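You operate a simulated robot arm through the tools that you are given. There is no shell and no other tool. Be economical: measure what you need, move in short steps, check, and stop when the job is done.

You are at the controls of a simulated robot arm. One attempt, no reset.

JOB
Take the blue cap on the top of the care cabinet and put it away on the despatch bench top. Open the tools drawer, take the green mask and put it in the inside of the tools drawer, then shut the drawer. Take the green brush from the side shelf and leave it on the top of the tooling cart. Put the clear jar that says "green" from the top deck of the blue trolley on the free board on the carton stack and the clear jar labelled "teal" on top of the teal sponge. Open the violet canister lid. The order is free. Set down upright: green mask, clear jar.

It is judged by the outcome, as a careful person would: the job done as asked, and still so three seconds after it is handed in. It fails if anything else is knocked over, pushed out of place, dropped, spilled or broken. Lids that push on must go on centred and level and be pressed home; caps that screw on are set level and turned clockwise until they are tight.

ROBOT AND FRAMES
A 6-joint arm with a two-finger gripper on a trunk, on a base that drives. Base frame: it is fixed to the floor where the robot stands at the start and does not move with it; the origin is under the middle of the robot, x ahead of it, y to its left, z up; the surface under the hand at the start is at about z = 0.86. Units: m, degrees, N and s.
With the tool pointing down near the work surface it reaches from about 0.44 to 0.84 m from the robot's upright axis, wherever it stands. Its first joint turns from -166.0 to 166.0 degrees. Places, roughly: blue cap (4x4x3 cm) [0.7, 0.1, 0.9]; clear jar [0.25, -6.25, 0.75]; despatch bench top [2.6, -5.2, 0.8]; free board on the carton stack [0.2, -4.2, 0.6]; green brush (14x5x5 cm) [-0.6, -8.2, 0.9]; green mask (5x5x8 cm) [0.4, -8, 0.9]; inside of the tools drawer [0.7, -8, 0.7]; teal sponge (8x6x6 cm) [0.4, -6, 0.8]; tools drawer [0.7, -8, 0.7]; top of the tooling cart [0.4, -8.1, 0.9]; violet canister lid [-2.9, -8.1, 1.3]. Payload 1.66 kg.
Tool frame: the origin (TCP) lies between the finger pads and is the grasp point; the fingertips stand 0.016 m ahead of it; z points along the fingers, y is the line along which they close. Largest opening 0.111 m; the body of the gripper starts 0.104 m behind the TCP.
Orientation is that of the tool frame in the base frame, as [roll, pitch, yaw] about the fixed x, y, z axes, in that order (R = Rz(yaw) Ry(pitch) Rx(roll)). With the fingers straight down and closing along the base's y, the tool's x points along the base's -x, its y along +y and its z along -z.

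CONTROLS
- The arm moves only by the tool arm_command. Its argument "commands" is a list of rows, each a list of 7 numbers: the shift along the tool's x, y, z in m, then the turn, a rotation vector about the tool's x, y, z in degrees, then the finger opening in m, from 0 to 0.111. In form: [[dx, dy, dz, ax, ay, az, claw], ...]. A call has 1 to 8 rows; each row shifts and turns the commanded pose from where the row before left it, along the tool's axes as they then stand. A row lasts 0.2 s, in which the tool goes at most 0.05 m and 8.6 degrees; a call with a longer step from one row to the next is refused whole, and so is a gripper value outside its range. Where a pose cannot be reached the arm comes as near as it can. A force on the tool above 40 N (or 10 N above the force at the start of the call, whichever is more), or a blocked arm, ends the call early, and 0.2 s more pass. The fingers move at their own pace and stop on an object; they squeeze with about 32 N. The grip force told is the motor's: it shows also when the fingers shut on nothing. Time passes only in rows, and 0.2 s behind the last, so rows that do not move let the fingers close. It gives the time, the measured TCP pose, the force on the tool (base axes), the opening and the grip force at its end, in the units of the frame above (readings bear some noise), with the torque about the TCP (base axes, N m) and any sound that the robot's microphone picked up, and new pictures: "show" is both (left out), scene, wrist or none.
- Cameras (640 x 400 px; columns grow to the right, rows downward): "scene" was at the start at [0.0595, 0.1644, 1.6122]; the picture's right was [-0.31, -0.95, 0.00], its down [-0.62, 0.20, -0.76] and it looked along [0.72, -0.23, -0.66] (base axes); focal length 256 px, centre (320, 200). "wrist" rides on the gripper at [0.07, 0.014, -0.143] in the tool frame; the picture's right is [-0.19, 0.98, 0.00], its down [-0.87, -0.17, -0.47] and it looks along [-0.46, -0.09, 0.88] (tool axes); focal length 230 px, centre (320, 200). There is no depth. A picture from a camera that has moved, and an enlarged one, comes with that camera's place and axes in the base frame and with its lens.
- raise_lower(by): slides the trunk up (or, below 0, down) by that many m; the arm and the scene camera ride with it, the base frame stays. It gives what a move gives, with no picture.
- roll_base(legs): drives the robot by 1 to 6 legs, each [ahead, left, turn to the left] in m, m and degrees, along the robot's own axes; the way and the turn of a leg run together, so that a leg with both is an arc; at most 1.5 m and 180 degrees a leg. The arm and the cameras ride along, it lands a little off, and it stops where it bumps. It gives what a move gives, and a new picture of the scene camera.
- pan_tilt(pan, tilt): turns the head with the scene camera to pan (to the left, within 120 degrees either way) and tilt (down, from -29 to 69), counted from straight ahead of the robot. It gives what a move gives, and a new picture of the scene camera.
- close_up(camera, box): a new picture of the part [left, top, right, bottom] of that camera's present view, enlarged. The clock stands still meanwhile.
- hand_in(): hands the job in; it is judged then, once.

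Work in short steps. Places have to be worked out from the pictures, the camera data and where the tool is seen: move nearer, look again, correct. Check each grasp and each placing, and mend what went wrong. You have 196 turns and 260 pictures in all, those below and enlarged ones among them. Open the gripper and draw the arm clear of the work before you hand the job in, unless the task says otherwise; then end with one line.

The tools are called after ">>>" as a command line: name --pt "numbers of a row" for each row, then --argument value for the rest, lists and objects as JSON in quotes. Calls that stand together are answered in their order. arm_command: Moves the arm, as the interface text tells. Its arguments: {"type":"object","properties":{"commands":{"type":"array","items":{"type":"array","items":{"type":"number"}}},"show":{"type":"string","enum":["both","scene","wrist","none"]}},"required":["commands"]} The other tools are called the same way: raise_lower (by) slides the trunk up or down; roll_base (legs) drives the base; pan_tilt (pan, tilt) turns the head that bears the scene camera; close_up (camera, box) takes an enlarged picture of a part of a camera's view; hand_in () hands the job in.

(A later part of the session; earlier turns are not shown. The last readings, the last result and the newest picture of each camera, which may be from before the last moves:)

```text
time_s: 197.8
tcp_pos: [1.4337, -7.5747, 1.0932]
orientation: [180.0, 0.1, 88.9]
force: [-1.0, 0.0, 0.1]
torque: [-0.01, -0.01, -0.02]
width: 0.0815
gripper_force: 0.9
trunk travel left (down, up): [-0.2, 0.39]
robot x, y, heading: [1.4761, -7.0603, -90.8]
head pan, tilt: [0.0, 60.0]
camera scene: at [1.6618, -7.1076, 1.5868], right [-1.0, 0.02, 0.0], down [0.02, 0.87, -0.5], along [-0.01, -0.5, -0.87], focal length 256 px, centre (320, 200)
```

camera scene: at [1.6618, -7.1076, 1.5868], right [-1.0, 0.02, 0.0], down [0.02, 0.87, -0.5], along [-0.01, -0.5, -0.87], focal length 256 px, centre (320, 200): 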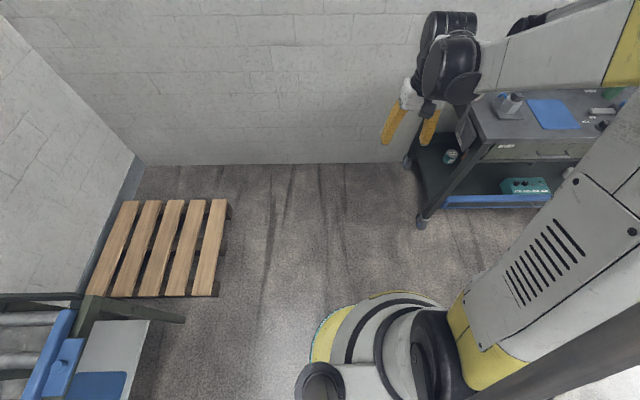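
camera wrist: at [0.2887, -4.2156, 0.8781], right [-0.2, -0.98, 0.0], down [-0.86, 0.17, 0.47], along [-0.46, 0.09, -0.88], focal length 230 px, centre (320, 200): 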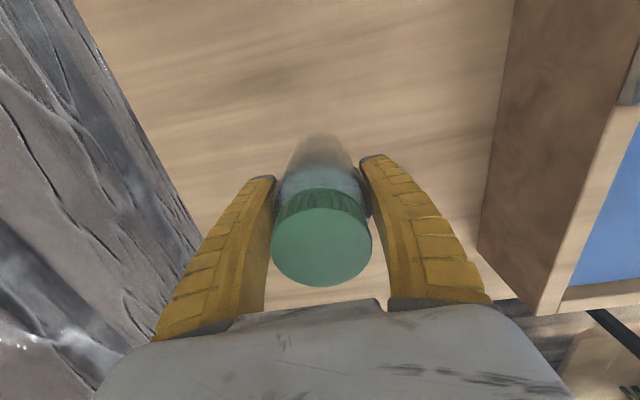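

Now I strafe right in front of the tooling cart and look.

>>> roll_base --legs '[[0, -0.85, 0.8]]'

>>> pan_tilt --pan -5 --tilt 42

>>> close_up --camera "scene" --box '[160, 60, 480, 260]'

```text
time_s: 202.3
tcp_pos: [0.5991, -7.5608, 1.0934]
orientation: [-179.9, 0.1, 89.1]
force: [-0.5, 0.0, -0.5]
torque: [-0.01, 0.01, -0.01]
width: 0.0814
gripper_force: 0.9
trunk travel left (down, up): [-0.2, 0.39]
robot x, y, heading: [0.6342, -7.0432, -90.7]
head pan, tilt: [0.0, 60.0]
camera scene: at [0.8254, -7.0933, 1.5869], right [-1.0, 0.01, 0.0], down [0.01, 0.87, -0.5], along [-0.01, -0.5, -0.87], focal length 256 px, centre (320, 200)
```

scene: 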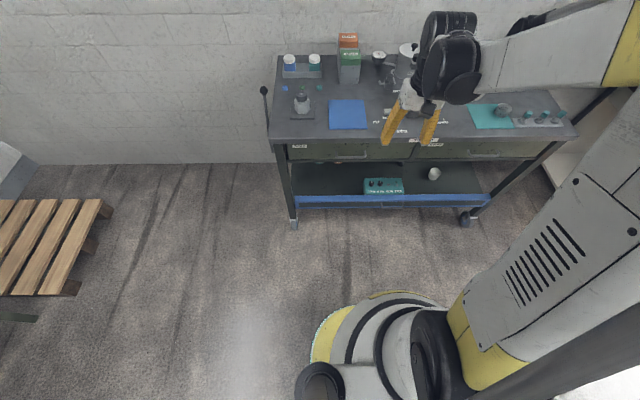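

```text
time_s: 203.1
tcp_pos: [0.5992, -7.5612, 1.0951]
orientation: [-180.0, 0.2, 89.2]
force: [0.9, -0.7, -0.3]
torque: [-0.03, 0.01, 0.01]
width: 0.0814
gripper_force: 0.9
trunk travel left (down, up): [-0.2, 0.39]
robot x, y, heading: [0.6344, -7.0414, -90.8]
head pan, tilt: [-5.0, 42.0]
camera scene: at [0.8183, -7.1099, 1.6106], right [-0.99, 0.1, 0.0], down [0.07, 0.67, -0.74], along [-0.08, -0.74, -0.67], focal length 256 px, centre (320, 200)
```

scene: 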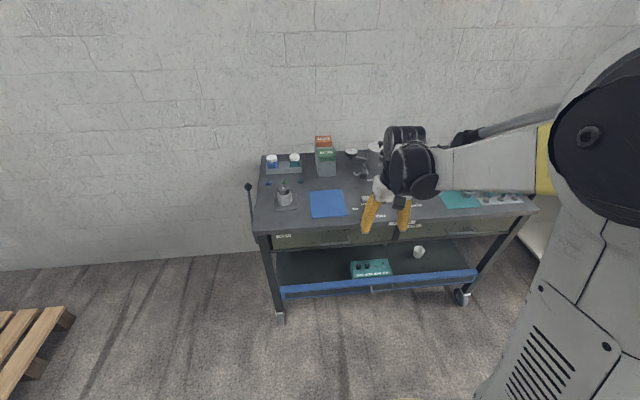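

```text
2.00 times, centred on (320, 160) of scene
camera zoom: at [0.8183, -7.1099, 1.6106], right [-0.99, 0.1, 0.0], down [0.07, 0.67, -0.74], along [-0.08, -0.74, -0.67], focal length 512 px, centre (320, 280)
```

zoom: 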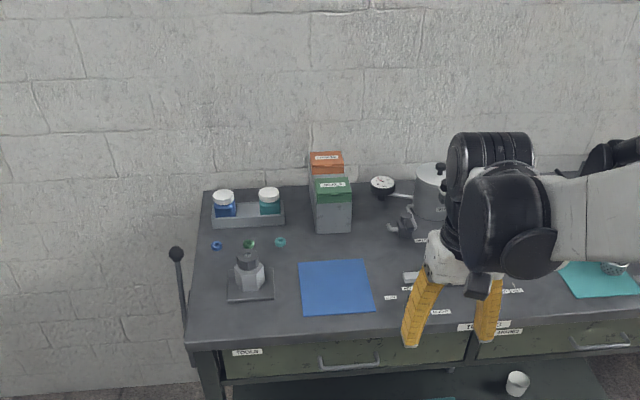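

The arm blocks the view; I'll swing it to the robot's left and look at the cart again.

>>> arm_command --pt "0 0.045 -0.01 0 0 0 0.08" --pt "0 0.045 -0.01 0 0 0 0.08" --pt "0 0.045 -0.01 0 0 0 0.08" --pt "0 0.045 -0.01 0 0 0 0.08" --pt "0 0.045 -0.01 0 0 0 0.08" --pt "0 0.045 -0.01 0 0 0 0.08" --pt "0 0.045 0 0 0 0 0.08" --pt "0 0.045 0 0 0 0 0.08" --show "none"

>>> close_up --camera "scene" --box '[320, 130, 560, 280]'

>>> close_up --camera "scene" --box '[240, 130, 432, 250]'

```text
time_s: 204.9
tcp_pos: [0.9594, -7.5664, 1.1548]
orientation: [-180.0, 0.1, 89.3]
force: [0.3, -1.2, 0.3]
torque: [-0.01, 0.03, 0.03]
width: 0.0814
gripper_force: 0.9
trunk travel left (down, up): [-0.2, 0.39]
robot x, y, heading: [0.6385, -7.0436, -91.1]
head pan, tilt: [-5.0, 42.0]
```

```text
2.67 times, centred on (440, 205) of scene
camera zoom: at [0.8193, -7.1101, 1.6105], right [-0.99, 0.1, 0.0], down [0.07, 0.67, -0.74], along [-0.08, -0.74, -0.67], focal length 682 px, centre (0, 187)
```

zoom: 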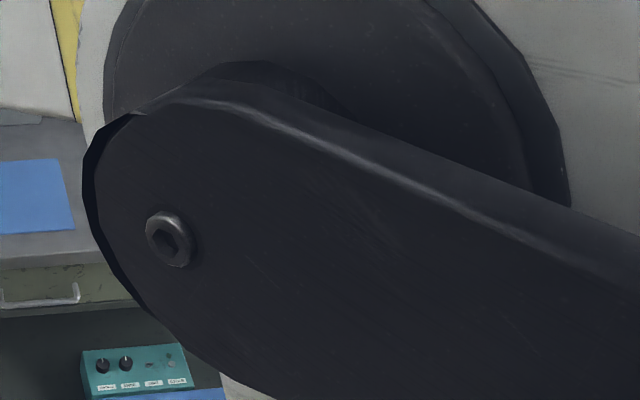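

```text
3.33 times, centred on (336, 190) of scene
camera zoom: at [0.8193, -7.1101, 1.6105], right [-0.99, 0.1, 0.0], down [0.07, 0.67, -0.74], along [-0.08, -0.74, -0.67], focal length 853 px, centre (267, 233)
```

zoom: 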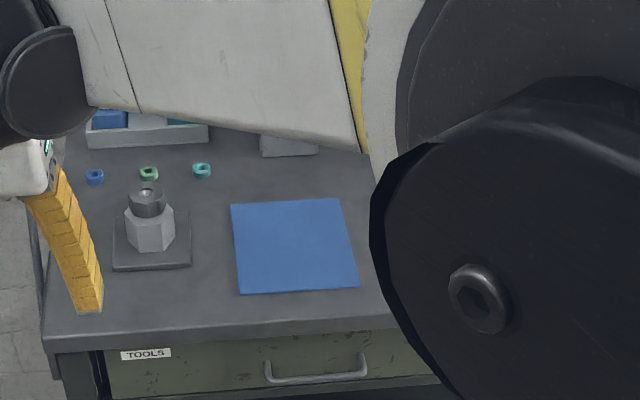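

The left drawer is TOOLS. I'll bring the gripper back right and use the wrist camera to survey the cart top.

>>> arm_command --pt "0 -0.049 0 0 0 0 0.08" --pt "0 -0.049 0 0 0 0 0.08" --pt "0 -0.049 0 0 0 0 0.08" --pt "0 -0.049 0 0 0 0 0.08" --pt "0 -0.049 0 0 0 0 0.08" --pt "0 -0.049 0 0 0 0 0.08" --pt "0 -0.049 0 0 0 0 0.08" --pt "0 -0.049 0 0 0 0 0.08" --show "none"

>>> arm_command --pt "0 -0.049 0 0 0 0 0.08" --pt "0 -0.04 -0.025 0 0 0 0.08" --pt "0 -0.04 -0.025 0 0 0 0.08" --pt "0 -0.04 -0.025 0 0 0 0.08"

```text
time_s: 206.7
tcp_pos: [0.5653, -7.5579, 1.1545]
orientation: [-179.9, 0.2, 89.1]
force: [-0.6, -0.1, 0.2]
torque: [0.01, -0.01, 0.01]
width: 0.0813
gripper_force: 0.8
trunk travel left (down, up): [-0.2, 0.39]
robot x, y, heading: [0.6395, -7.0443, -90.8]
head pan, tilt: [-5.0, 42.0]
```

```text
time_s: 207.7
tcp_pos: [0.3983, -7.5583, 1.2273]
orientation: [179.9, 0.1, 89.2]
force: [-0.3, 0.5, 0.4]
torque: [0.0, -0.04, -0.04]
width: 0.0815
gripper_force: 0.5
trunk travel left (down, up): [-0.2, 0.39]
robot x, y, heading: [0.6355, -7.0467, -91.0]
head pan, tilt: [-5.0, 42.0]
camera scene: at [0.8173, -7.1099, 1.6108], right [-0.99, 0.1, 0.0], down [0.07, 0.67, -0.74], along [-0.08, -0.74, -0.67], focal length 256 px, centre (320, 200)
camera wrist: at [0.4119, -7.4888, 1.3699], right [0.98, -0.2, 0.0], down [-0.18, -0.86, 0.47], along [-0.1, -0.46, -0.88], focal length 230 px, centre (320, 200)
```

scene: 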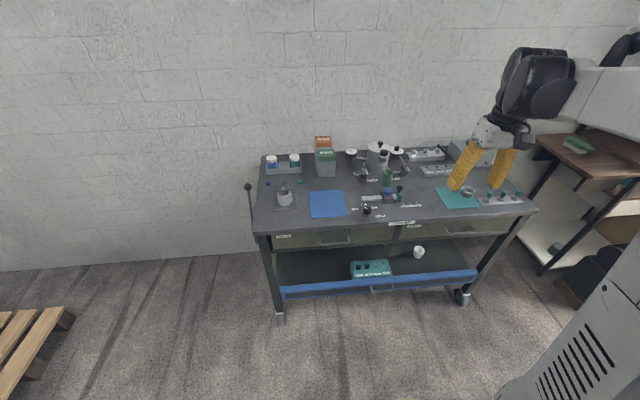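
wrist: 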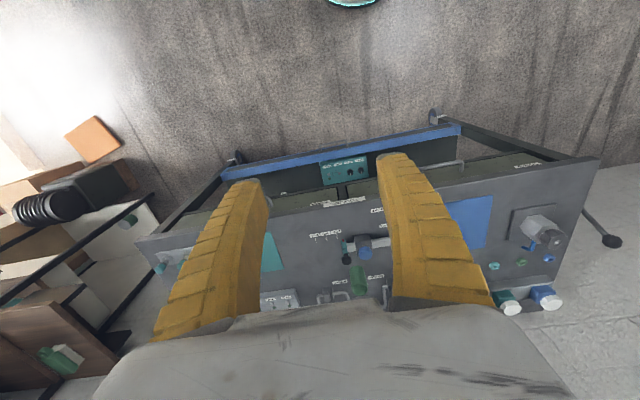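

Now the scene view is clear; close-ups.

>>> close_up --camera "scene" --box '[330, 130, 490, 230]'

>>> close_up --camera "scene" --box '[240, 130, 432, 250]'

```text
4.00 times, centred on (410, 180) of scene
camera zoom: at [0.8173, -7.1099, 1.6108], right [-0.99, 0.1, 0.0], down [0.07, 0.67, -0.74], along [-0.08, -0.74, -0.67], focal length 1023 px, centre (-40, 280)
```

zoom: 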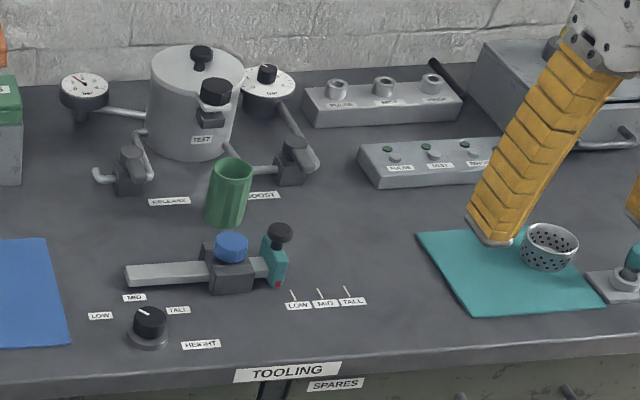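

```text
3.33 times, centred on (336, 190) of scene
camera zoom: at [0.8173, -7.1099, 1.6108], right [-0.99, 0.1, 0.0], down [0.07, 0.67, -0.74], along [-0.08, -0.74, -0.67], focal length 853 px, centre (267, 233)
```

zoom: 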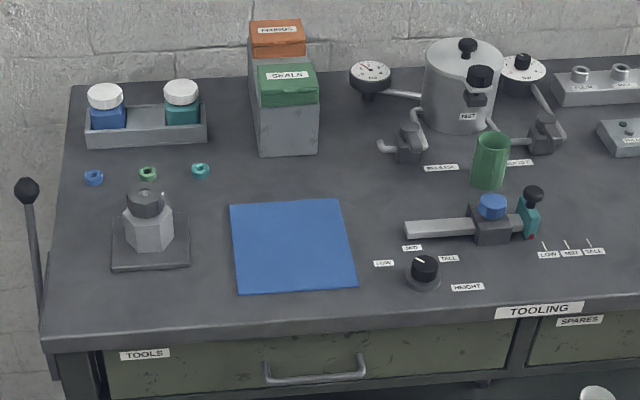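

The green mask is the upright cup on the cart. I'll take a wrist close-up to triangulate the drawer handle and table height.

>>> close_up --camera "wrist" --box '[400, 130, 600, 255]'

>>> close_up --camera "wrist" --box '[270, 160, 398, 300]'

```text
3.20 times, centred on (500, 192) of wrist
camera zoom: at [0.4119, -7.4888, 1.3699], right [0.98, -0.2, 0.0], down [-0.18, -0.86, 0.47], along [-0.1, -0.46, -0.88], focal length 736 px, centre (-256, 224)
```

zoom: 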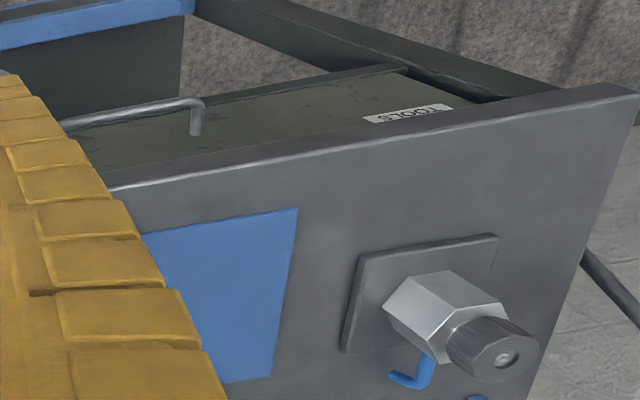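

```text
2.86 times, centred on (334, 230) of wrist
camera zoom: at [0.4119, -7.4888, 1.3699], right [0.98, -0.2, 0.0], down [-0.18, -0.86, 0.47], along [-0.1, -0.46, -0.88], focal length 657 px, centre (280, 114)
```

zoom: 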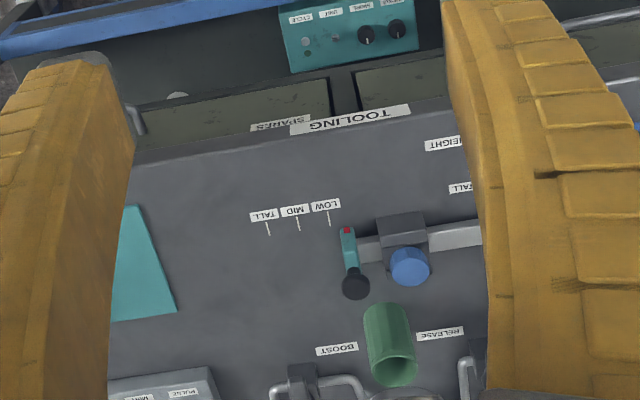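

Table top is z≈.870 with its front edge at y≈-7.75. The TOOLS handle bar spans x .625–.745 at y≈-7.762, z≈.776, just under the overhang, so I'll grip it with the fingers tilted 45° forward, closing in the vertical plane. First I back off 0.1 m and turn the hand.

>>> roll_base --legs '[[-0.1, 0, 1.0]]'

>>> arm_command --pt "0 0.03 0 0 0 8.5 0.06" --pt "0 0.03 0 0 0 8.5 0.06" --pt "0 0.03 0 0 0 8.5 0.06" --pt "0 0.03 0 0 0 8.5 0.06" --pt "0 0.03 0 0 0 8.5 0.06" --pt "0 0.03 0 0 0 8.5 0.06" --pt "0 0.03 0 0 0 8.5 0.06" --pt "0 0.03 0 0 0 8.5 0.06" --show "none"

```text
time_s: 208.9
tcp_pos: [0.4099, -7.4616, 1.229]
orientation: [-180.0, 0.2, 90.3]
force: [0.3, -0.1, -0.7]
torque: [-0.07, 0.01, 0.02]
width: 0.0813
gripper_force: 0.8
trunk travel left (down, up): [-0.2, 0.39]
robot x, y, heading: [0.6408, -6.9453, -89.8]
head pan, tilt: [-5.0, 42.0]
camera scene: at [0.82, -7.0051, 1.6107], right [-1.0, 0.08, 0.0], down [0.06, 0.67, -0.74], along [-0.06, -0.74, -0.67], focal length 256 px, centre (320, 200)
```

scene: 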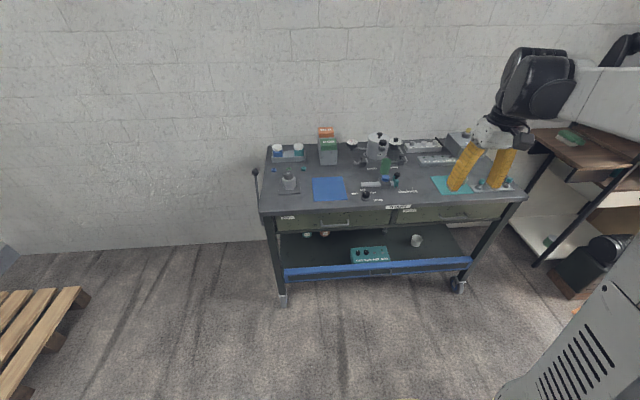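

```text
time_s: 210.7
tcp_pos: [0.6069, -7.5734, 1.2285]
orientation: [179.8, 0.1, 22.1]
force: [-1.0, 0.7, -0.5]
torque: [0.01, 0.03, -0.01]
width: 0.0623
gripper_force: 1.5
trunk travel left (down, up): [-0.2, 0.39]
robot x, y, heading: [0.6384, -6.9433, -89.7]
head pan, tilt: [-5.0, 42.0]
```

The hand turns as expected. I'll finish the yaw, then tilt 45° forward.

>>> arm_command --pt "0 0 0 0 0 7.4 0.06" --pt "0 0 0 0 0 7.4 0.06" --pt "0 0 0 0 0 7.3 0.06" --pt "0 0 0 -8.5 0 0 0.06" --pt "0 0 0 -8.5 0 0 0.06" --pt "0 0 0 -8.5 0 0 0.06" --pt "0 0 0 -8.5 0 0 0.06" --pt "0 0 0 -8.5 0 0 0.06"

```text
time_s: 212.5
tcp_pos: [0.606, -7.5741, 1.228]
orientation: [137.3, 0.0, 0.3]
force: [0.2, -0.3, -0.2]
torque: [-0.01, -0.01, 0.01]
width: 0.0619
gripper_force: 1.6
trunk travel left (down, up): [-0.2, 0.39]
robot x, y, heading: [0.6377, -6.9422, -89.9]
head pan, tilt: [-5.0, 42.0]
camera scene: at [0.82, -7.0064, 1.6107], right [-1.0, 0.08, 0.0], down [0.06, 0.67, -0.74], along [-0.06, -0.74, -0.67], focal length 256 px, centre (320, 200)
camera wrist: at [0.6763, -7.487, 1.3417], right [-0.19, -0.72, 0.67], down [-0.87, 0.44, 0.23], along [-0.46, -0.53, -0.71], focal length 230 px, centre (320, 200)
```

scene: 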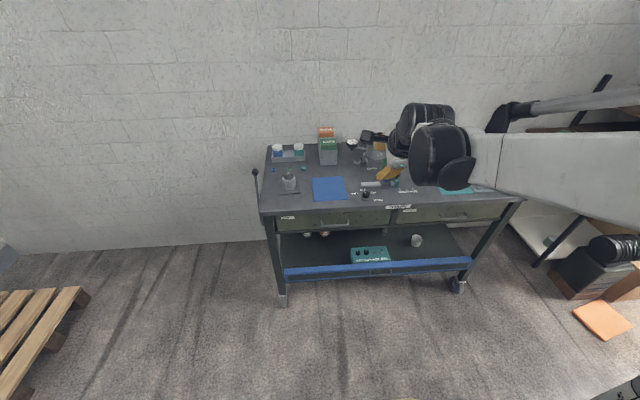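
wrist: 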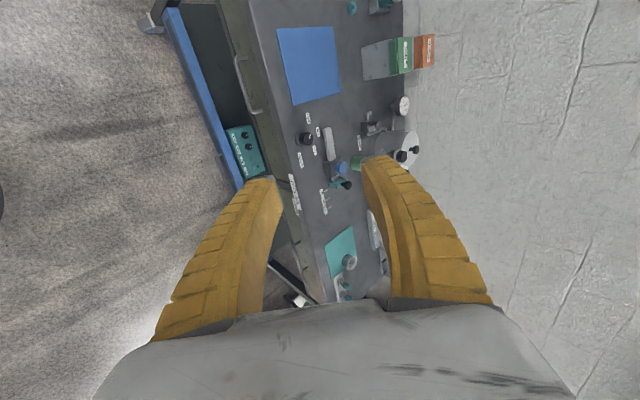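

That works; I'll tilt 24° further toward horizontal to clear the overhang, then come down in front of the handle.

>>> arm_command --pt "0 0 0 -8 0 0 0.06" --pt "0 0 0 -8 0 0 0.06" --pt "0 0 0 -8 0 0 0.06" --pt "0.0099 -0.0395 0.0221 0 0 0 0.05" --pt "0.0099 -0.0395 0.0221 0 0 0 0.05" --pt "0.0099 -0.0395 0.0221 0 0 0 0.05" --pt "0.0099 -0.0395 0.0221 0 0 0 0.05" --show "none"

>>> arm_command --pt "0.0099 -0.0395 0.0221 0 0 0 0.05" --pt "0.0099 -0.0395 0.0221 0 0 0 0.05" --pt "0.0099 -0.0395 0.0221 0 0 0 0.05" --pt "0.0099 -0.0395 0.0221 0 0 0 0.05" --pt "0 0 0 0 0 0 0.05"

```text
time_s: 214.1
tcp_pos: [0.6456, -7.6077, 1.0661]
orientation: [113.5, 0.0, 0.2]
force: [-0.4, 0.1, 0.5]
torque: [0.04, 0.03, 0.01]
width: 0.0521
gripper_force: 1.9
out of reach, approached as far as the arm can: row 7
trunk travel left (down, up): [-0.2, 0.39]
robot x, y, heading: [0.6357, -6.946, -90.2]
head pan, tilt: [-5.0, 42.0]
```

```text
time_s: 215.3
tcp_pos: [0.693, -7.7037, 0.9535]
orientation: [113.4, 0.0, 0.2]
force: [0.6, 0.2, 0.4]
torque: [0.01, 0.0, -0.02]
width: 0.0521
gripper_force: 1.1
out of reach, approached as far as the arm can: row 1, 2, 3, 4
trunk travel left (down, up): [-0.2, 0.39]
robot x, y, heading: [0.6365, -6.946, -89.8]
head pan, tilt: [-5.0, 42.0]
camera scene: at [0.8199, -7.0066, 1.6107], right [-1.0, 0.08, 0.0], down [0.06, 0.67, -0.74], along [-0.06, -0.74, -0.67], focal length 256 px, centre (320, 200)
camera wrist: at [0.762, -7.5788, 1.0228], right [-0.19, -0.39, 0.9], down [-0.87, 0.5, 0.04], along [-0.46, -0.77, -0.43], focal length 230 px, centre (320, 200)
```

scene: 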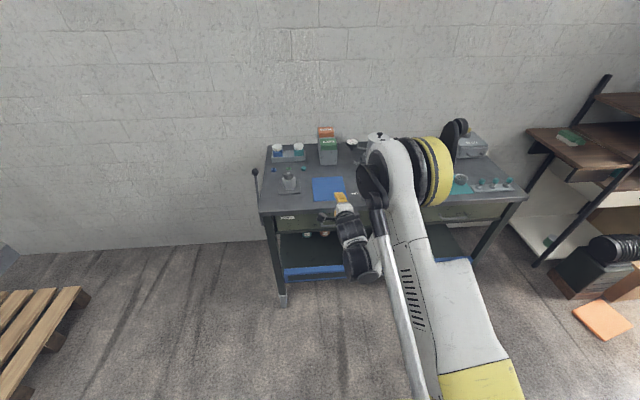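
wrist: 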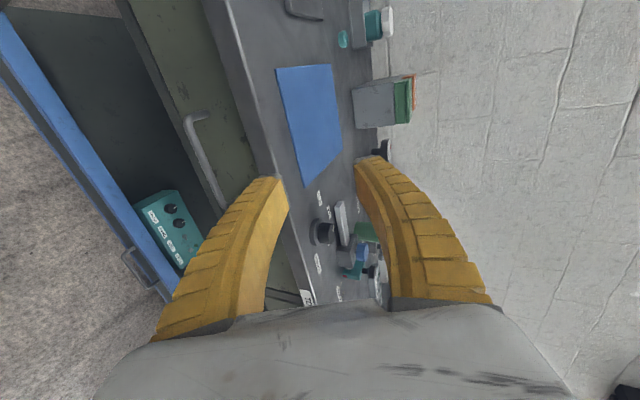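

Too low and close for that tilt. I'll go back up and return to about 45°, then test reach there.

>>> arm_command --pt "0 0.0458 -0.02 0 0 0 0.04" --pt "0 0.0458 -0.02 0 0 0 0.04" --pt "0 0.0458 -0.02 0 0 0 0.04" --pt "0 0 0 8 0 0 0.04" --pt "0 0 0 8 0 0 0.04" --pt "0 0 0 6.5 0 0 0.04" --show "wrist"

```text
time_s: 216.7
tcp_pos: [0.6916, -7.7015, 1.1022]
orientation: [136.0, 0.0, 0.2]
force: [-0.4, 0.3, 0.4]
torque: [-0.01, -0.02, -0.02]
width: 0.0424
gripper_force: 1.7
trunk travel left (down, up): [-0.2, 0.39]
robot x, y, heading: [0.6355, -6.9458, -89.6]
head pan, tilt: [-5.0, 42.0]
camera wrist: at [0.7608, -7.6132, 1.214], right [-0.19, -0.71, 0.68], down [-0.87, 0.45, 0.22], along [-0.46, -0.55, -0.7], focal length 230 px, centre (320, 200)
```

wrist: 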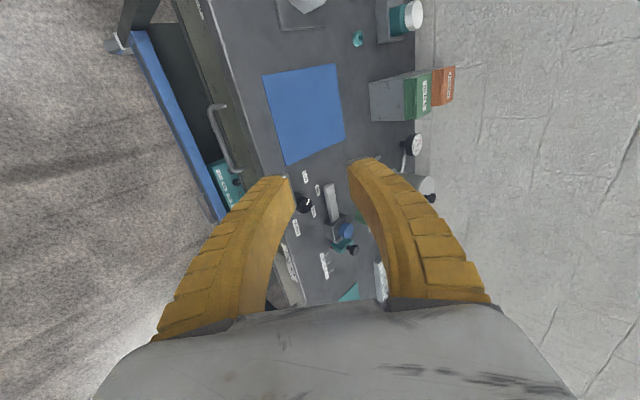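

I'll use this view to refine the handle and table edge geometry.

>>> close_up --camera "wrist" --box '[150, 40, 310, 190]'

```text
2.67 times, centred on (230, 115) of wrist
camera zoom: at [0.7608, -7.6132, 1.214], right [-0.19, -0.71, 0.68], down [-0.87, 0.45, 0.22], along [-0.46, -0.55, -0.7], focal length 614 px, centre (560, 427)
```

zoom: 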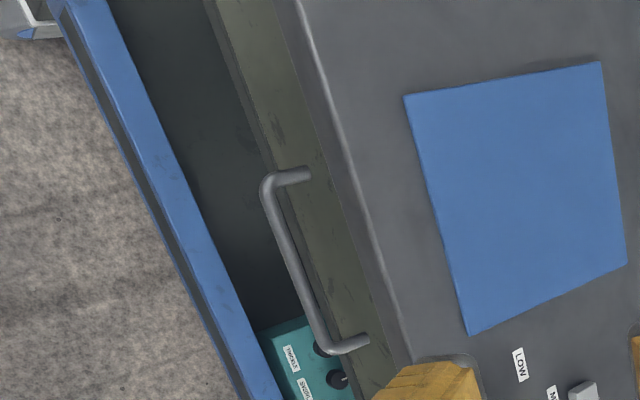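

Refined: the table edge is at y≈-7.777, and the bar is at y≈-7.767, z≈.768, centre x≈.688, with the drawer face ≈-7.797. With 45° tilt there's room. I'll move to the pre-grasp point.

>>> arm_command --pt "-0.0007 -0.0308 0.0277 0 0 0 0.04" --pt "-0.0007 -0.0308 0.0277 0 0 0 0.04" --pt "-0.0007 -0.0308 0.0277 0 0 0 0.04" --pt "-0.0007 -0.0308 0.0277 0 0 0 0.04" --pt "-0.0007 -0.0308 0.0277 0 0 0 0.04" --pt "-0.0007 -0.0308 0.0277 0 0 0 0.04"

```text
time_s: 218.1
tcp_pos: [0.689, -7.6856, 0.8546]
orientation: [135.9, 0.0, 0.1]
force: [0.9, 0.4, 0.8]
torque: [-0.01, 0.0, -0.01]
width: 0.0424
gripper_force: 2.1
trunk travel left (down, up): [-0.2, 0.39]
robot x, y, heading: [0.6403, -6.9486, -89.7]
head pan, tilt: [-5.0, 42.0]
camera scene: at [0.82, -7.0074, 1.6106], right [-1.0, 0.08, 0.0], down [0.06, 0.67, -0.74], along [-0.06, -0.74, -0.67], focal length 256 px, centre (320, 200)
camera wrist: at [0.7575, -7.5971, 0.9648], right [-0.19, -0.71, 0.68], down [-0.87, 0.45, 0.22], along [-0.46, -0.55, -0.7], focal length 230 px, centre (320, 200)
```

scene: 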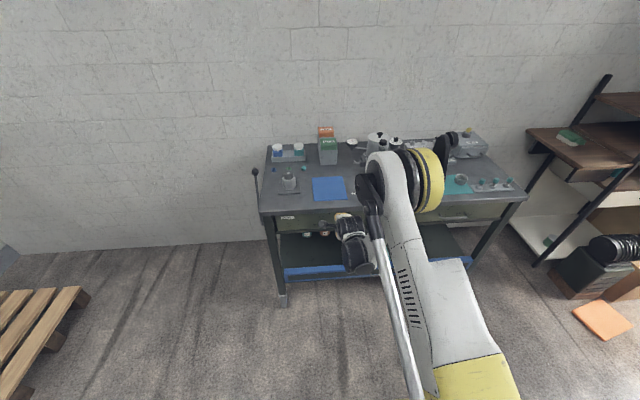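
wrist: 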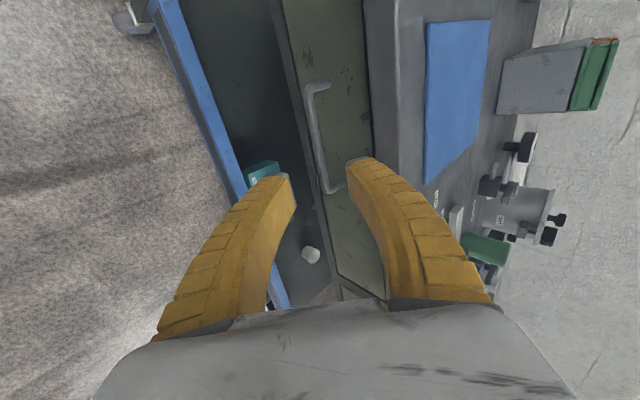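

The bar lies centred between the fingers along the tool axis. I'll advance 0.11 m and close.

>>> arm_command --pt "0 0 0.04 0 0 0 0.04" --pt "0 0 0.04 0 0 0 0.04" --pt "0 0 0.02 0 0 0 0.04" --pt "0 0 0.01 0 0 0 0.04" --pt "0 0 0 0 0 0 0.0" --pt "0 0 0 0 0 0 0.0" --show "wrist"

```text
time_s: 219.5
tcp_pos: [0.6883, -7.7593, 0.7753]
orientation: [136.0, 0.0, 0.2]
force: [-0.5, 32.9, -13.3]
torque: [0.39, -0.37, 0.08]
width: 0.0062
gripper_force: 33.4
trunk travel left (down, up): [-0.2, 0.39]
robot x, y, heading: [0.64, -6.9432, -89.8]
head pan, tilt: [-5.0, 42.0]
camera wrist: at [0.7577, -7.6699, 0.8885], right [-0.19, -0.71, 0.68], down [-0.87, 0.45, 0.22], along [-0.46, -0.55, -0.7], focal length 230 px, centre (320, 200)
```

wrist: 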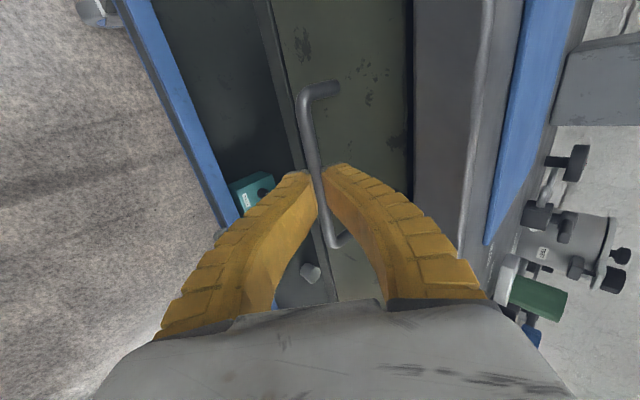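

The bar is gripped. I'll pull gently toward the robot (+y).

>>> arm_command --pt "0 -0.0072 -0.007 0 0 0 0.0" --pt "0 -0.0144 -0.0139 0 0 0 0.0" --pt "0 -0.0144 -0.0139 0 0 0 0.0" --pt "0 -0.0144 -0.0139 0 0 0 0.0" --show "wrist"

```text
time_s: 220.5
tcp_pos: [0.6869, -7.6918, 0.7765]
orientation: [135.8, 0.0, 0.2]
force: [-0.1, -0.4, -0.8]
torque: [-0.01, 0.0, -0.02]
width: 0.0004
gripper_force: 28.7
trunk travel left (down, up): [-0.2, 0.39]
robot x, y, heading: [0.6392, -6.9474, -89.7]
head pan, tilt: [-5.0, 42.0]
camera wrist: at [0.756, -7.6022, 0.8877], right [-0.19, -0.7, 0.68], down [-0.87, 0.45, 0.22], along [-0.46, -0.55, -0.69], focal length 230 px, centre (320, 200)
```

wrist: 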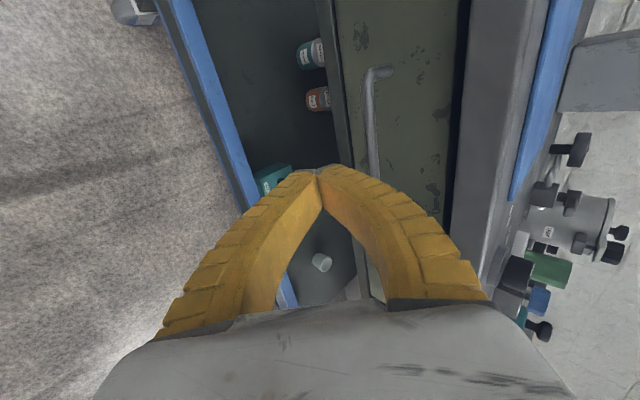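

It slipped off at the tips. I'll back off, tilt steeper (25° from vertical) so the bar gets trapped behind the toed-in tips, and look.

>>> arm_command --pt "0 0 -0.04 0 0 0 0.03" --pt "0 0 -0.04 0 0 0 0.03" --pt "0 0 -0.03 6.4 0 0 0.03" --pt "0 0 0 6.4 0 0 0.03" --pt "0 0 0 6.4 0 0 0.03" --pt "0 0 0 0 0 0 0.03" --show "wrist"

>>> close_up --camera "wrist" --box '[240, 30, 432, 150]'

```text
time_s: 221.9
tcp_pos: [0.6893, -7.6424, 0.8678]
orientation: [155.1, 0.0, 0.2]
force: [0.0, -0.5, 0.6]
torque: [-0.02, 0.02, -0.02]
width: 0.0329
gripper_force: 1.5
out of reach, approached as far as the arm can: row 1, 2
trunk travel left (down, up): [-0.2, 0.39]
robot x, y, heading: [0.6357, -6.9466, -89.6]
head pan, tilt: [-5.0, 42.0]
camera wrist: at [0.7593, -7.5948, 1.0016], right [-0.19, -0.89, 0.41], down [-0.87, 0.35, 0.36], along [-0.46, -0.29, -0.84], focal length 230 px, centre (320, 200)
```

wrist: 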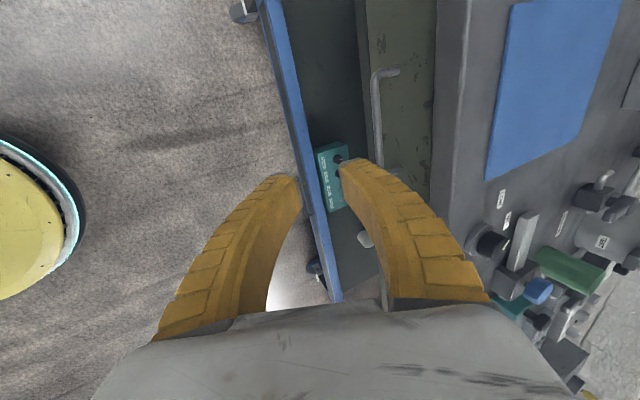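

```text
3.33 times, centred on (336, 90) of wrist
camera zoom: at [0.7593, -7.5948, 1.0016], right [-0.19, -0.89, 0.41], down [-0.87, 0.35, 0.36], along [-0.46, -0.29, -0.84], focal length 767 px, centre (267, 567)
```

zoom: 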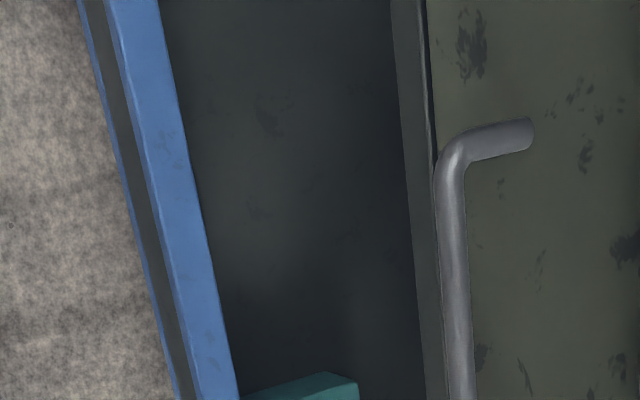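

The bar hasn't moved. I'll line up and advance steeply so the bar passes the TCP, with a narrow opening, then close.

>>> arm_command --pt "0 0.0334 0 0 0 0 0.03" --pt "0 0.0334 0 0 0 0 0.03" --pt "0 0 0.045 0 0 0 0.03" --pt "0 0 0.045 0 0 0 0.03" --pt "0 0 0.02 0 0 0 0.03" --pt "0 0 0 0 0 0 0.03" --show "wrist"

```text
time_s: 223.3
tcp_pos: [0.6903, -7.7494, 0.7941]
orientation: [155.2, 0.0, 0.2]
force: [0.3, 0.8, 0.4]
torque: [0.01, -0.02, 0.03]
width: 0.0327
gripper_force: 1.7
trunk travel left (down, up): [-0.2, 0.39]
robot x, y, heading: [0.6372, -6.9449, -89.8]
head pan, tilt: [-5.0, 42.0]
camera wrist: at [0.76, -7.7023, 0.9289], right [-0.19, -0.89, 0.41], down [-0.87, 0.35, 0.36], along [-0.46, -0.29, -0.84], focal length 230 px, centre (320, 200)
```

wrist: 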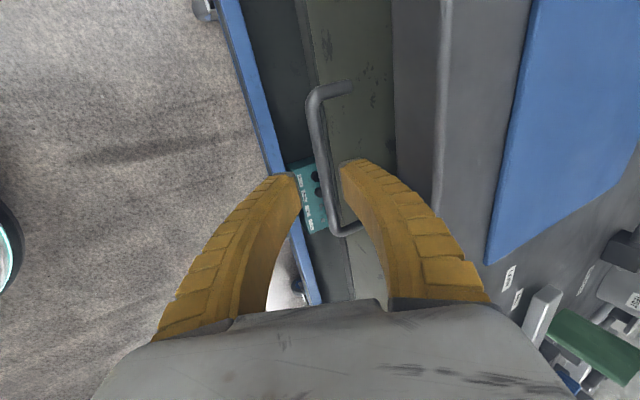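

The bar is between the fingers. I'll advance the last 3.5 cm and close.

>>> arm_command --pt "0 0 0.02 0 0 0 0.03" --pt "0 0 0.014 0 0 0 0.03" --pt "0 0 0 0 0 0 0.0" --pt "0 0 0 0 0 0 0.0" --show "wrist"

```text
time_s: 224.3
tcp_pos: [0.6895, -7.7652, 0.7626]
orientation: [155.2, 0.0, 0.2]
force: [0.3, 1.1, -21.0]
torque: [-0.05, -0.07, 0.01]
width: 0.0058
gripper_force: 30.4
trunk travel left (down, up): [-0.2, 0.39]
robot x, y, heading: [0.6377, -6.9408, -89.7]
head pan, tilt: [-5.0, 42.0]
camera wrist: at [0.759, -7.7179, 0.8973], right [-0.19, -0.89, 0.41], down [-0.87, 0.35, 0.36], along [-0.46, -0.29, -0.84], focal length 230 px, centre (320, 200)
```

wrist: 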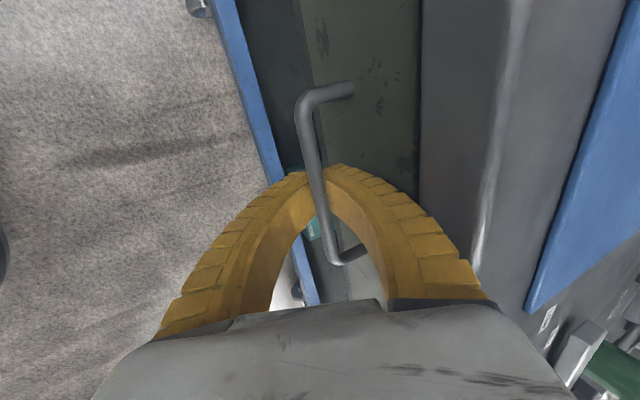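

The bar is trapped deep. Pull gently.

>>> arm_command --pt "0 -0.0091 -0.0042 0 0 0 0.0" --pt "0 -0.0182 -0.0084 0 0 0 0.0" --pt "0 -0.0182 -0.0084 0 0 0 0.0" --show "wrist"

```text
time_s: 225.1
tcp_pos: [0.6903, -7.7133, 0.7629]
orientation: [155.2, 0.0, 0.2]
force: [-0.3, 0.7, -20.8]
torque: [-0.05, 0.01, -0.11]
width: 0.0058
gripper_force: 29.7
trunk travel left (down, up): [-0.2, 0.39]
robot x, y, heading: [0.6356, -6.9425, -89.6]
head pan, tilt: [-5.0, 42.0]
camera wrist: at [0.759, -7.6665, 0.8976], right [-0.19, -0.89, 0.41], down [-0.87, 0.35, 0.36], along [-0.46, -0.29, -0.84], focal length 230 px, centre (320, 200)
```

wrist: 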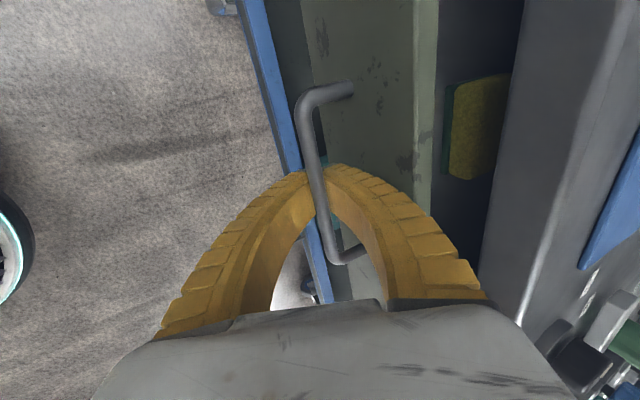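

The drawer is opening (5 cm). I'll continue pulling.

>>> arm_command --pt "0 -0.0272 -0.0126 0 0 0 0.0" --pt "0 -0.0272 -0.0126 0 0 0 0.0" --pt "0 -0.0272 -0.0126 0 0 0 0.0" --pt "0 -0.0272 -0.0126 0 0 0 0.0" --pt "0 0 0 0 0 0 0.0" --show "wrist"

```text
time_s: 226.2
tcp_pos: [0.6897, -7.6066, 0.764]
orientation: [155.7, 0.1, 0.0]
force: [-2.5, 1.3, -33.4]
torque: [-0.08, 0.13, -0.12]
width: 0.006
gripper_force: 31.8
out of reach, approached as far as the arm can: row 4
trunk travel left (down, up): [-0.2, 0.39]
robot x, y, heading: [0.6393, -6.9444, -89.6]
head pan, tilt: [-5.0, 42.0]
stopped in row 5: the force on the tool passed its limit at 41 N (the readings are from after the stop); the commanded pose is now the measured one
camera wrist: at [0.7596, -7.5609, 0.8996], right [-0.19, -0.89, 0.4], down [-0.86, 0.35, 0.36], along [-0.47, -0.28, -0.84], focal length 230 px, centre (320, 200)
```

wrist: 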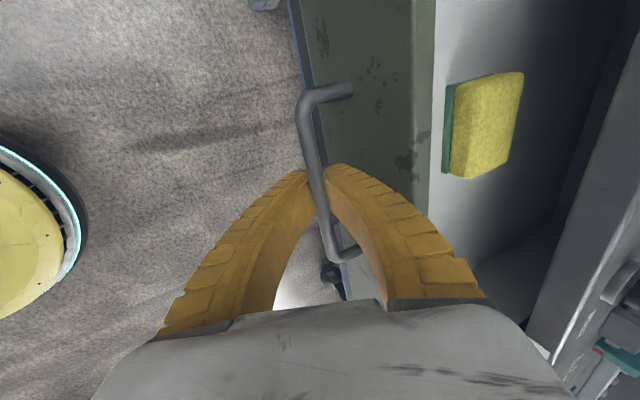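

Open about 16 cm, enough (15 cm of free interior). I'll release, turn the hand upright about the bar, and lift away.

>>> arm_command --pt "0 0 0 0 0 0 0.03" --pt "0 0 0 0 0 0 0.03" --pt "0 0 0 8 0 0 0.03" --pt "0 0 0 8 0 0 0.03" --pt "0 0 0 8 0 0 0.03" --show "wrist"

```text
time_s: 227.3
tcp_pos: [0.6899, -7.6055, 0.7671]
orientation: [179.5, 0.1, 0.1]
force: [0.4, -0.1, 2.8]
torque: [-0.27, -0.04, -0.01]
width: 0.0342
gripper_force: 3.8
trunk travel left (down, up): [-0.2, 0.39]
robot x, y, heading: [0.6399, -6.946, -89.6]
head pan, tilt: [-5.0, 42.0]
camera wrist: at [0.7604, -7.6183, 0.9099], right [-0.19, -0.98, 0.01], down [-0.86, 0.17, 0.47], along [-0.47, 0.08, -0.88], focal length 230 px, centre (320, 200)
```

wrist: 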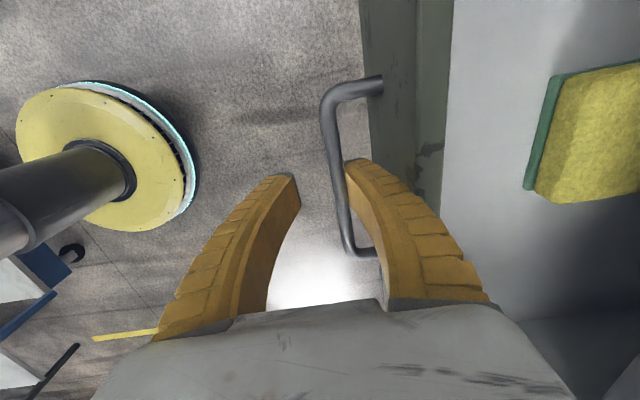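

Now vertical with the bar still inside; I'll close again and pull another 7 cm for room, then release and rise.

>>> arm_command --pt "0 0 0 0 0 0 0.0" --pt "0 0 0 0 0 0 0.0" --pt "0 -0.01 0 0 0 0 0.0" --pt "0 -0.025 0 0 0 0 0.0" --pt "0 -0.025 0 0 0 0 0.0" --pt "0 -0.015 0 0 0 0 0.0" --pt "0 0 0 0 0 0 0.03" --pt "0 0 0 0 0 0 0.03" --show "wrist"

```text
time_s: 228.7
tcp_pos: [0.6902, -7.5354, 0.7677]
orientation: [179.3, 0.2, 0.1]
force: [2.1, -1.3, 35.2]
torque: [-2.25, 0.07, 0.03]
width: 0.0061
gripper_force: 33.6
trunk travel left (down, up): [-0.2, 0.39]
robot x, y, heading: [0.6402, -6.9449, -90.0]
head pan, tilt: [-5.0, 42.0]
stopped in row 6: the force on the tool passed its limit at 42 N (the readings are from after the stop); the commanded pose is now the measured one
camera wrist: at [0.7604, -7.548, 0.9105], right [-0.19, -0.98, 0.01], down [-0.86, 0.17, 0.47], along [-0.47, 0.08, -0.88], focal length 230 px, centre (320, 200)
```

wrist: 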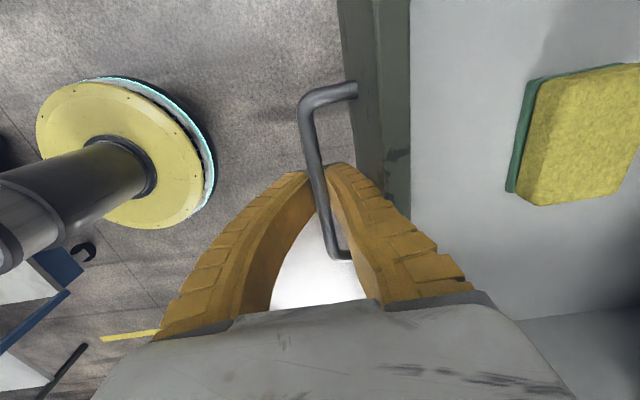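

Now open about 23 cm. Release and rise.

>>> arm_command --pt "0 0 0 0 0 0 0.03" --pt "0 0 0 0 0 0 0.03" --pt "0 0 -0.02 0 0 0 0.03" --pt "0 0 -0.04 0 0 0 0.03" --pt "0 0 -0.05 0 0 0 0.03" --pt "0 0 -0.05 0 0 0 0.03" --pt "0 0 -0.05 0 0 0 0.03" --pt "0 0 -0.05 0 0 0 0.03"

```text
time_s: 230.5
tcp_pos: [0.6923, -7.5331, 1.028]
orientation: [179.4, 0.2, -0.1]
force: [-0.4, -0.1, 0.6]
torque: [-0.03, -0.02, 0.01]
width: 0.0325
gripper_force: 1.4
trunk travel left (down, up): [-0.2, 0.39]
robot x, y, heading: [0.637, -6.9467, -90.0]
head pan, tilt: [-5.0, 42.0]
camera scene: at [0.8197, -7.006, 1.6107], right [-1.0, 0.08, 0.0], down [0.06, 0.67, -0.74], along [-0.06, -0.74, -0.67], focal length 256 px, centre (320, 200)
camera wrist: at [0.7618, -7.5457, 1.1689], right [-0.19, -0.98, 0.01], down [-0.86, 0.17, 0.47], along [-0.47, 0.08, -0.88], focal length 230 px, centre (320, 200)
```

scene: 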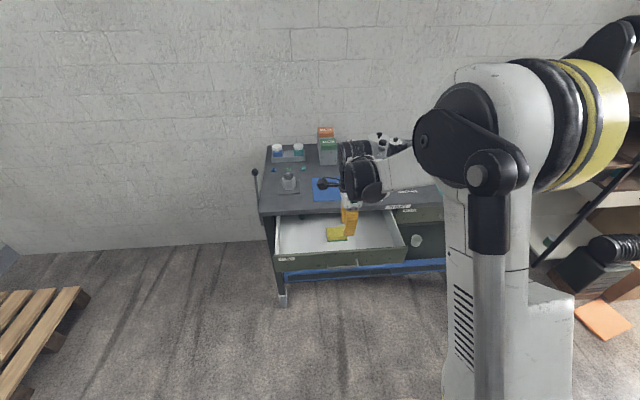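
wrist: 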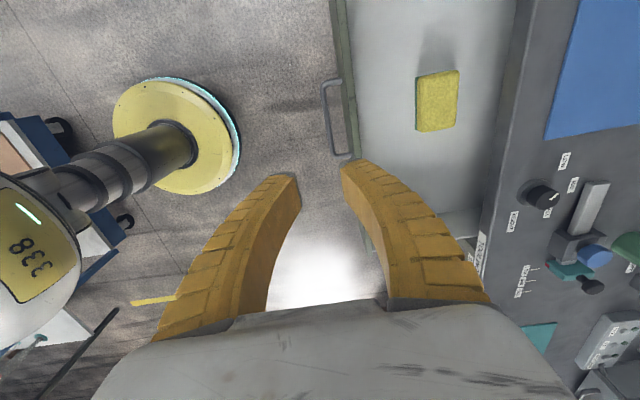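

The drawer is open; inside there's a sponge at about (.685, -7.74), the west wall is at x≈.485, and there's a free spot around (.57, -7.67). I'll turn the hand back (closing along x), raise it, and shift the base to about (.14, -7.28).

>>> arm_command --pt "0 0 -0.03 0 0 -8.5 0.08" --pt "0 0 -0.03 0 0 -8.5 0.08" --pt "0 0 -0.03 0 0 -8.5 0.08" --pt "0 0 -0.03 0 0 -8.5 0.08" --pt "0 0 0 0 0 -8.5 0.08" --pt "0 0 0 0 0 -8.5 0.08" --pt "0 0 0 0 0 -8.5 0.08" --pt "0 0 0 0 0 -8.5 0.08" --show "none"

>>> arm_command --pt "0 0 0 0 0 -8 0.08" --pt "0 0 0 0 0 -7.5 0.08" --pt "0 0 0 0 0 -6.5 0.08" --show "none"

>>> roll_base --legs '[[0, -0.5, 0]]'

```text
time_s: 232.3
tcp_pos: [0.6915, -7.5326, 1.1454]
orientation: [179.9, 0.6, 68.2]
force: [1.1, 0.1, -0.1]
torque: [0.05, -0.02, 0.01]
width: 0.0815
gripper_force: 0.7
trunk travel left (down, up): [-0.2, 0.39]
robot x, y, heading: [0.638, -6.9442, -89.5]
head pan, tilt: [-5.0, 42.0]
```

```text
time_s: 233.1
tcp_pos: [0.6913, -7.5317, 1.1459]
orientation: [-179.8, 0.6, 90.2]
force: [0.5, 0.0, -0.8]
torque: [0.0, 0.01, 0.01]
width: 0.0811
gripper_force: 0.9
trunk travel left (down, up): [-0.2, 0.39]
robot x, y, heading: [0.6414, -6.9428, -89.7]
head pan, tilt: [-5.0, 42.0]
```

```text
time_s: 236.0
tcp_pos: [0.1946, -7.5334, 1.1472]
orientation: [-179.8, 0.5, 89.8]
force: [-0.9, 0.2, 0.5]
torque: [0.01, -0.02, -0.03]
width: 0.0816
gripper_force: 0.8
trunk travel left (down, up): [-0.2, 0.39]
robot x, y, heading: [0.1481, -6.9486, -90.0]
head pan, tilt: [-5.0, 42.0]
camera scene: at [0.3267, -7.0086, 1.6107], right [-1.0, 0.09, 0.0], down [0.06, 0.67, -0.74], along [-0.07, -0.74, -0.67], focal length 256 px, centre (320, 200)
```

scene: 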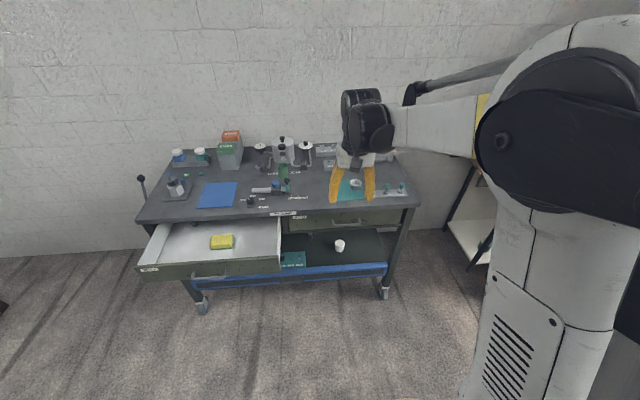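

Close-up of the mask and drawer from here.

>>> close_up --camera "scene" --box '[230, 125, 342, 195]'

>>> close_up --camera "scene" --box '[130, 190, 322, 310]'

```text
5.71 times, centred on (286, 160) of scene
camera zoom: at [0.3267, -7.0086, 1.6107], right [-1.0, 0.09, 0.0], down [0.06, 0.67, -0.74], along [-0.07, -0.74, -0.67], focal length 1462 px, centre (514, 429)
```

zoom: 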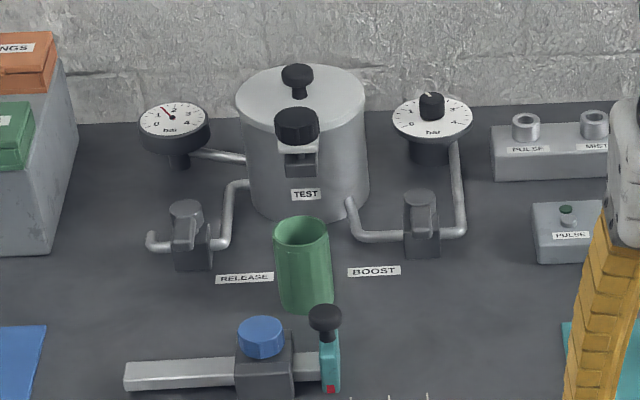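

```text
3.33 times, centred on (226, 250) of scene
camera zoom: at [0.3267, -7.0086, 1.6107], right [-1.0, 0.09, 0.0], down [0.06, 0.67, -0.74], along [-0.07, -0.74, -0.67], focal length 853 px, centre (633, 33)
```

zoom: 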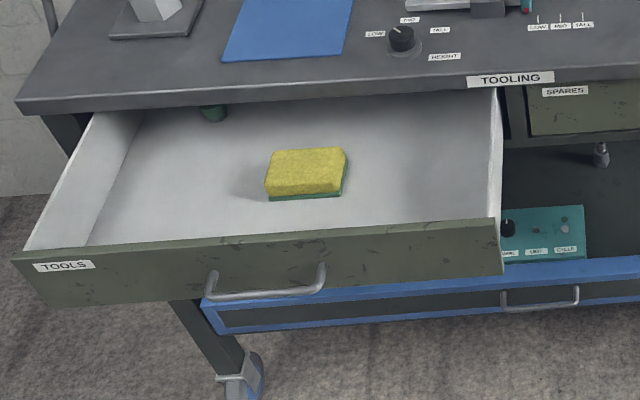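

The mask is at (.407, -8.006), with its rim about z .945. I'll drive ahead 0.36 m, then move the hand over it.

>>> roll_base --legs '[[0.36, 0, 0]]'

```text
time_s: 238.3
tcp_pos: [0.1909, -7.887, 1.147]
orientation: [-179.9, 0.7, 89.4]
force: [-0.6, 0.8, -0.6]
torque: [0.03, 0.02, 0.0]
width: 0.0813
gripper_force: 0.8
trunk travel left (down, up): [-0.2, 0.39]
robot x, y, heading: [0.1438, -7.2992, -90.5]
head pan, tilt: [-5.0, 42.0]
camera scene: at [0.3255, -7.3641, 1.6106], right [-1.0, 0.09, 0.0], down [0.06, 0.67, -0.74], along [-0.07, -0.74, -0.67], focal length 256 px, centre (320, 200)
```

scene: 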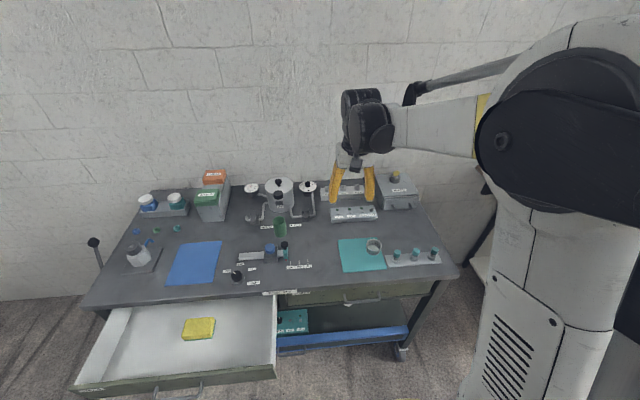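

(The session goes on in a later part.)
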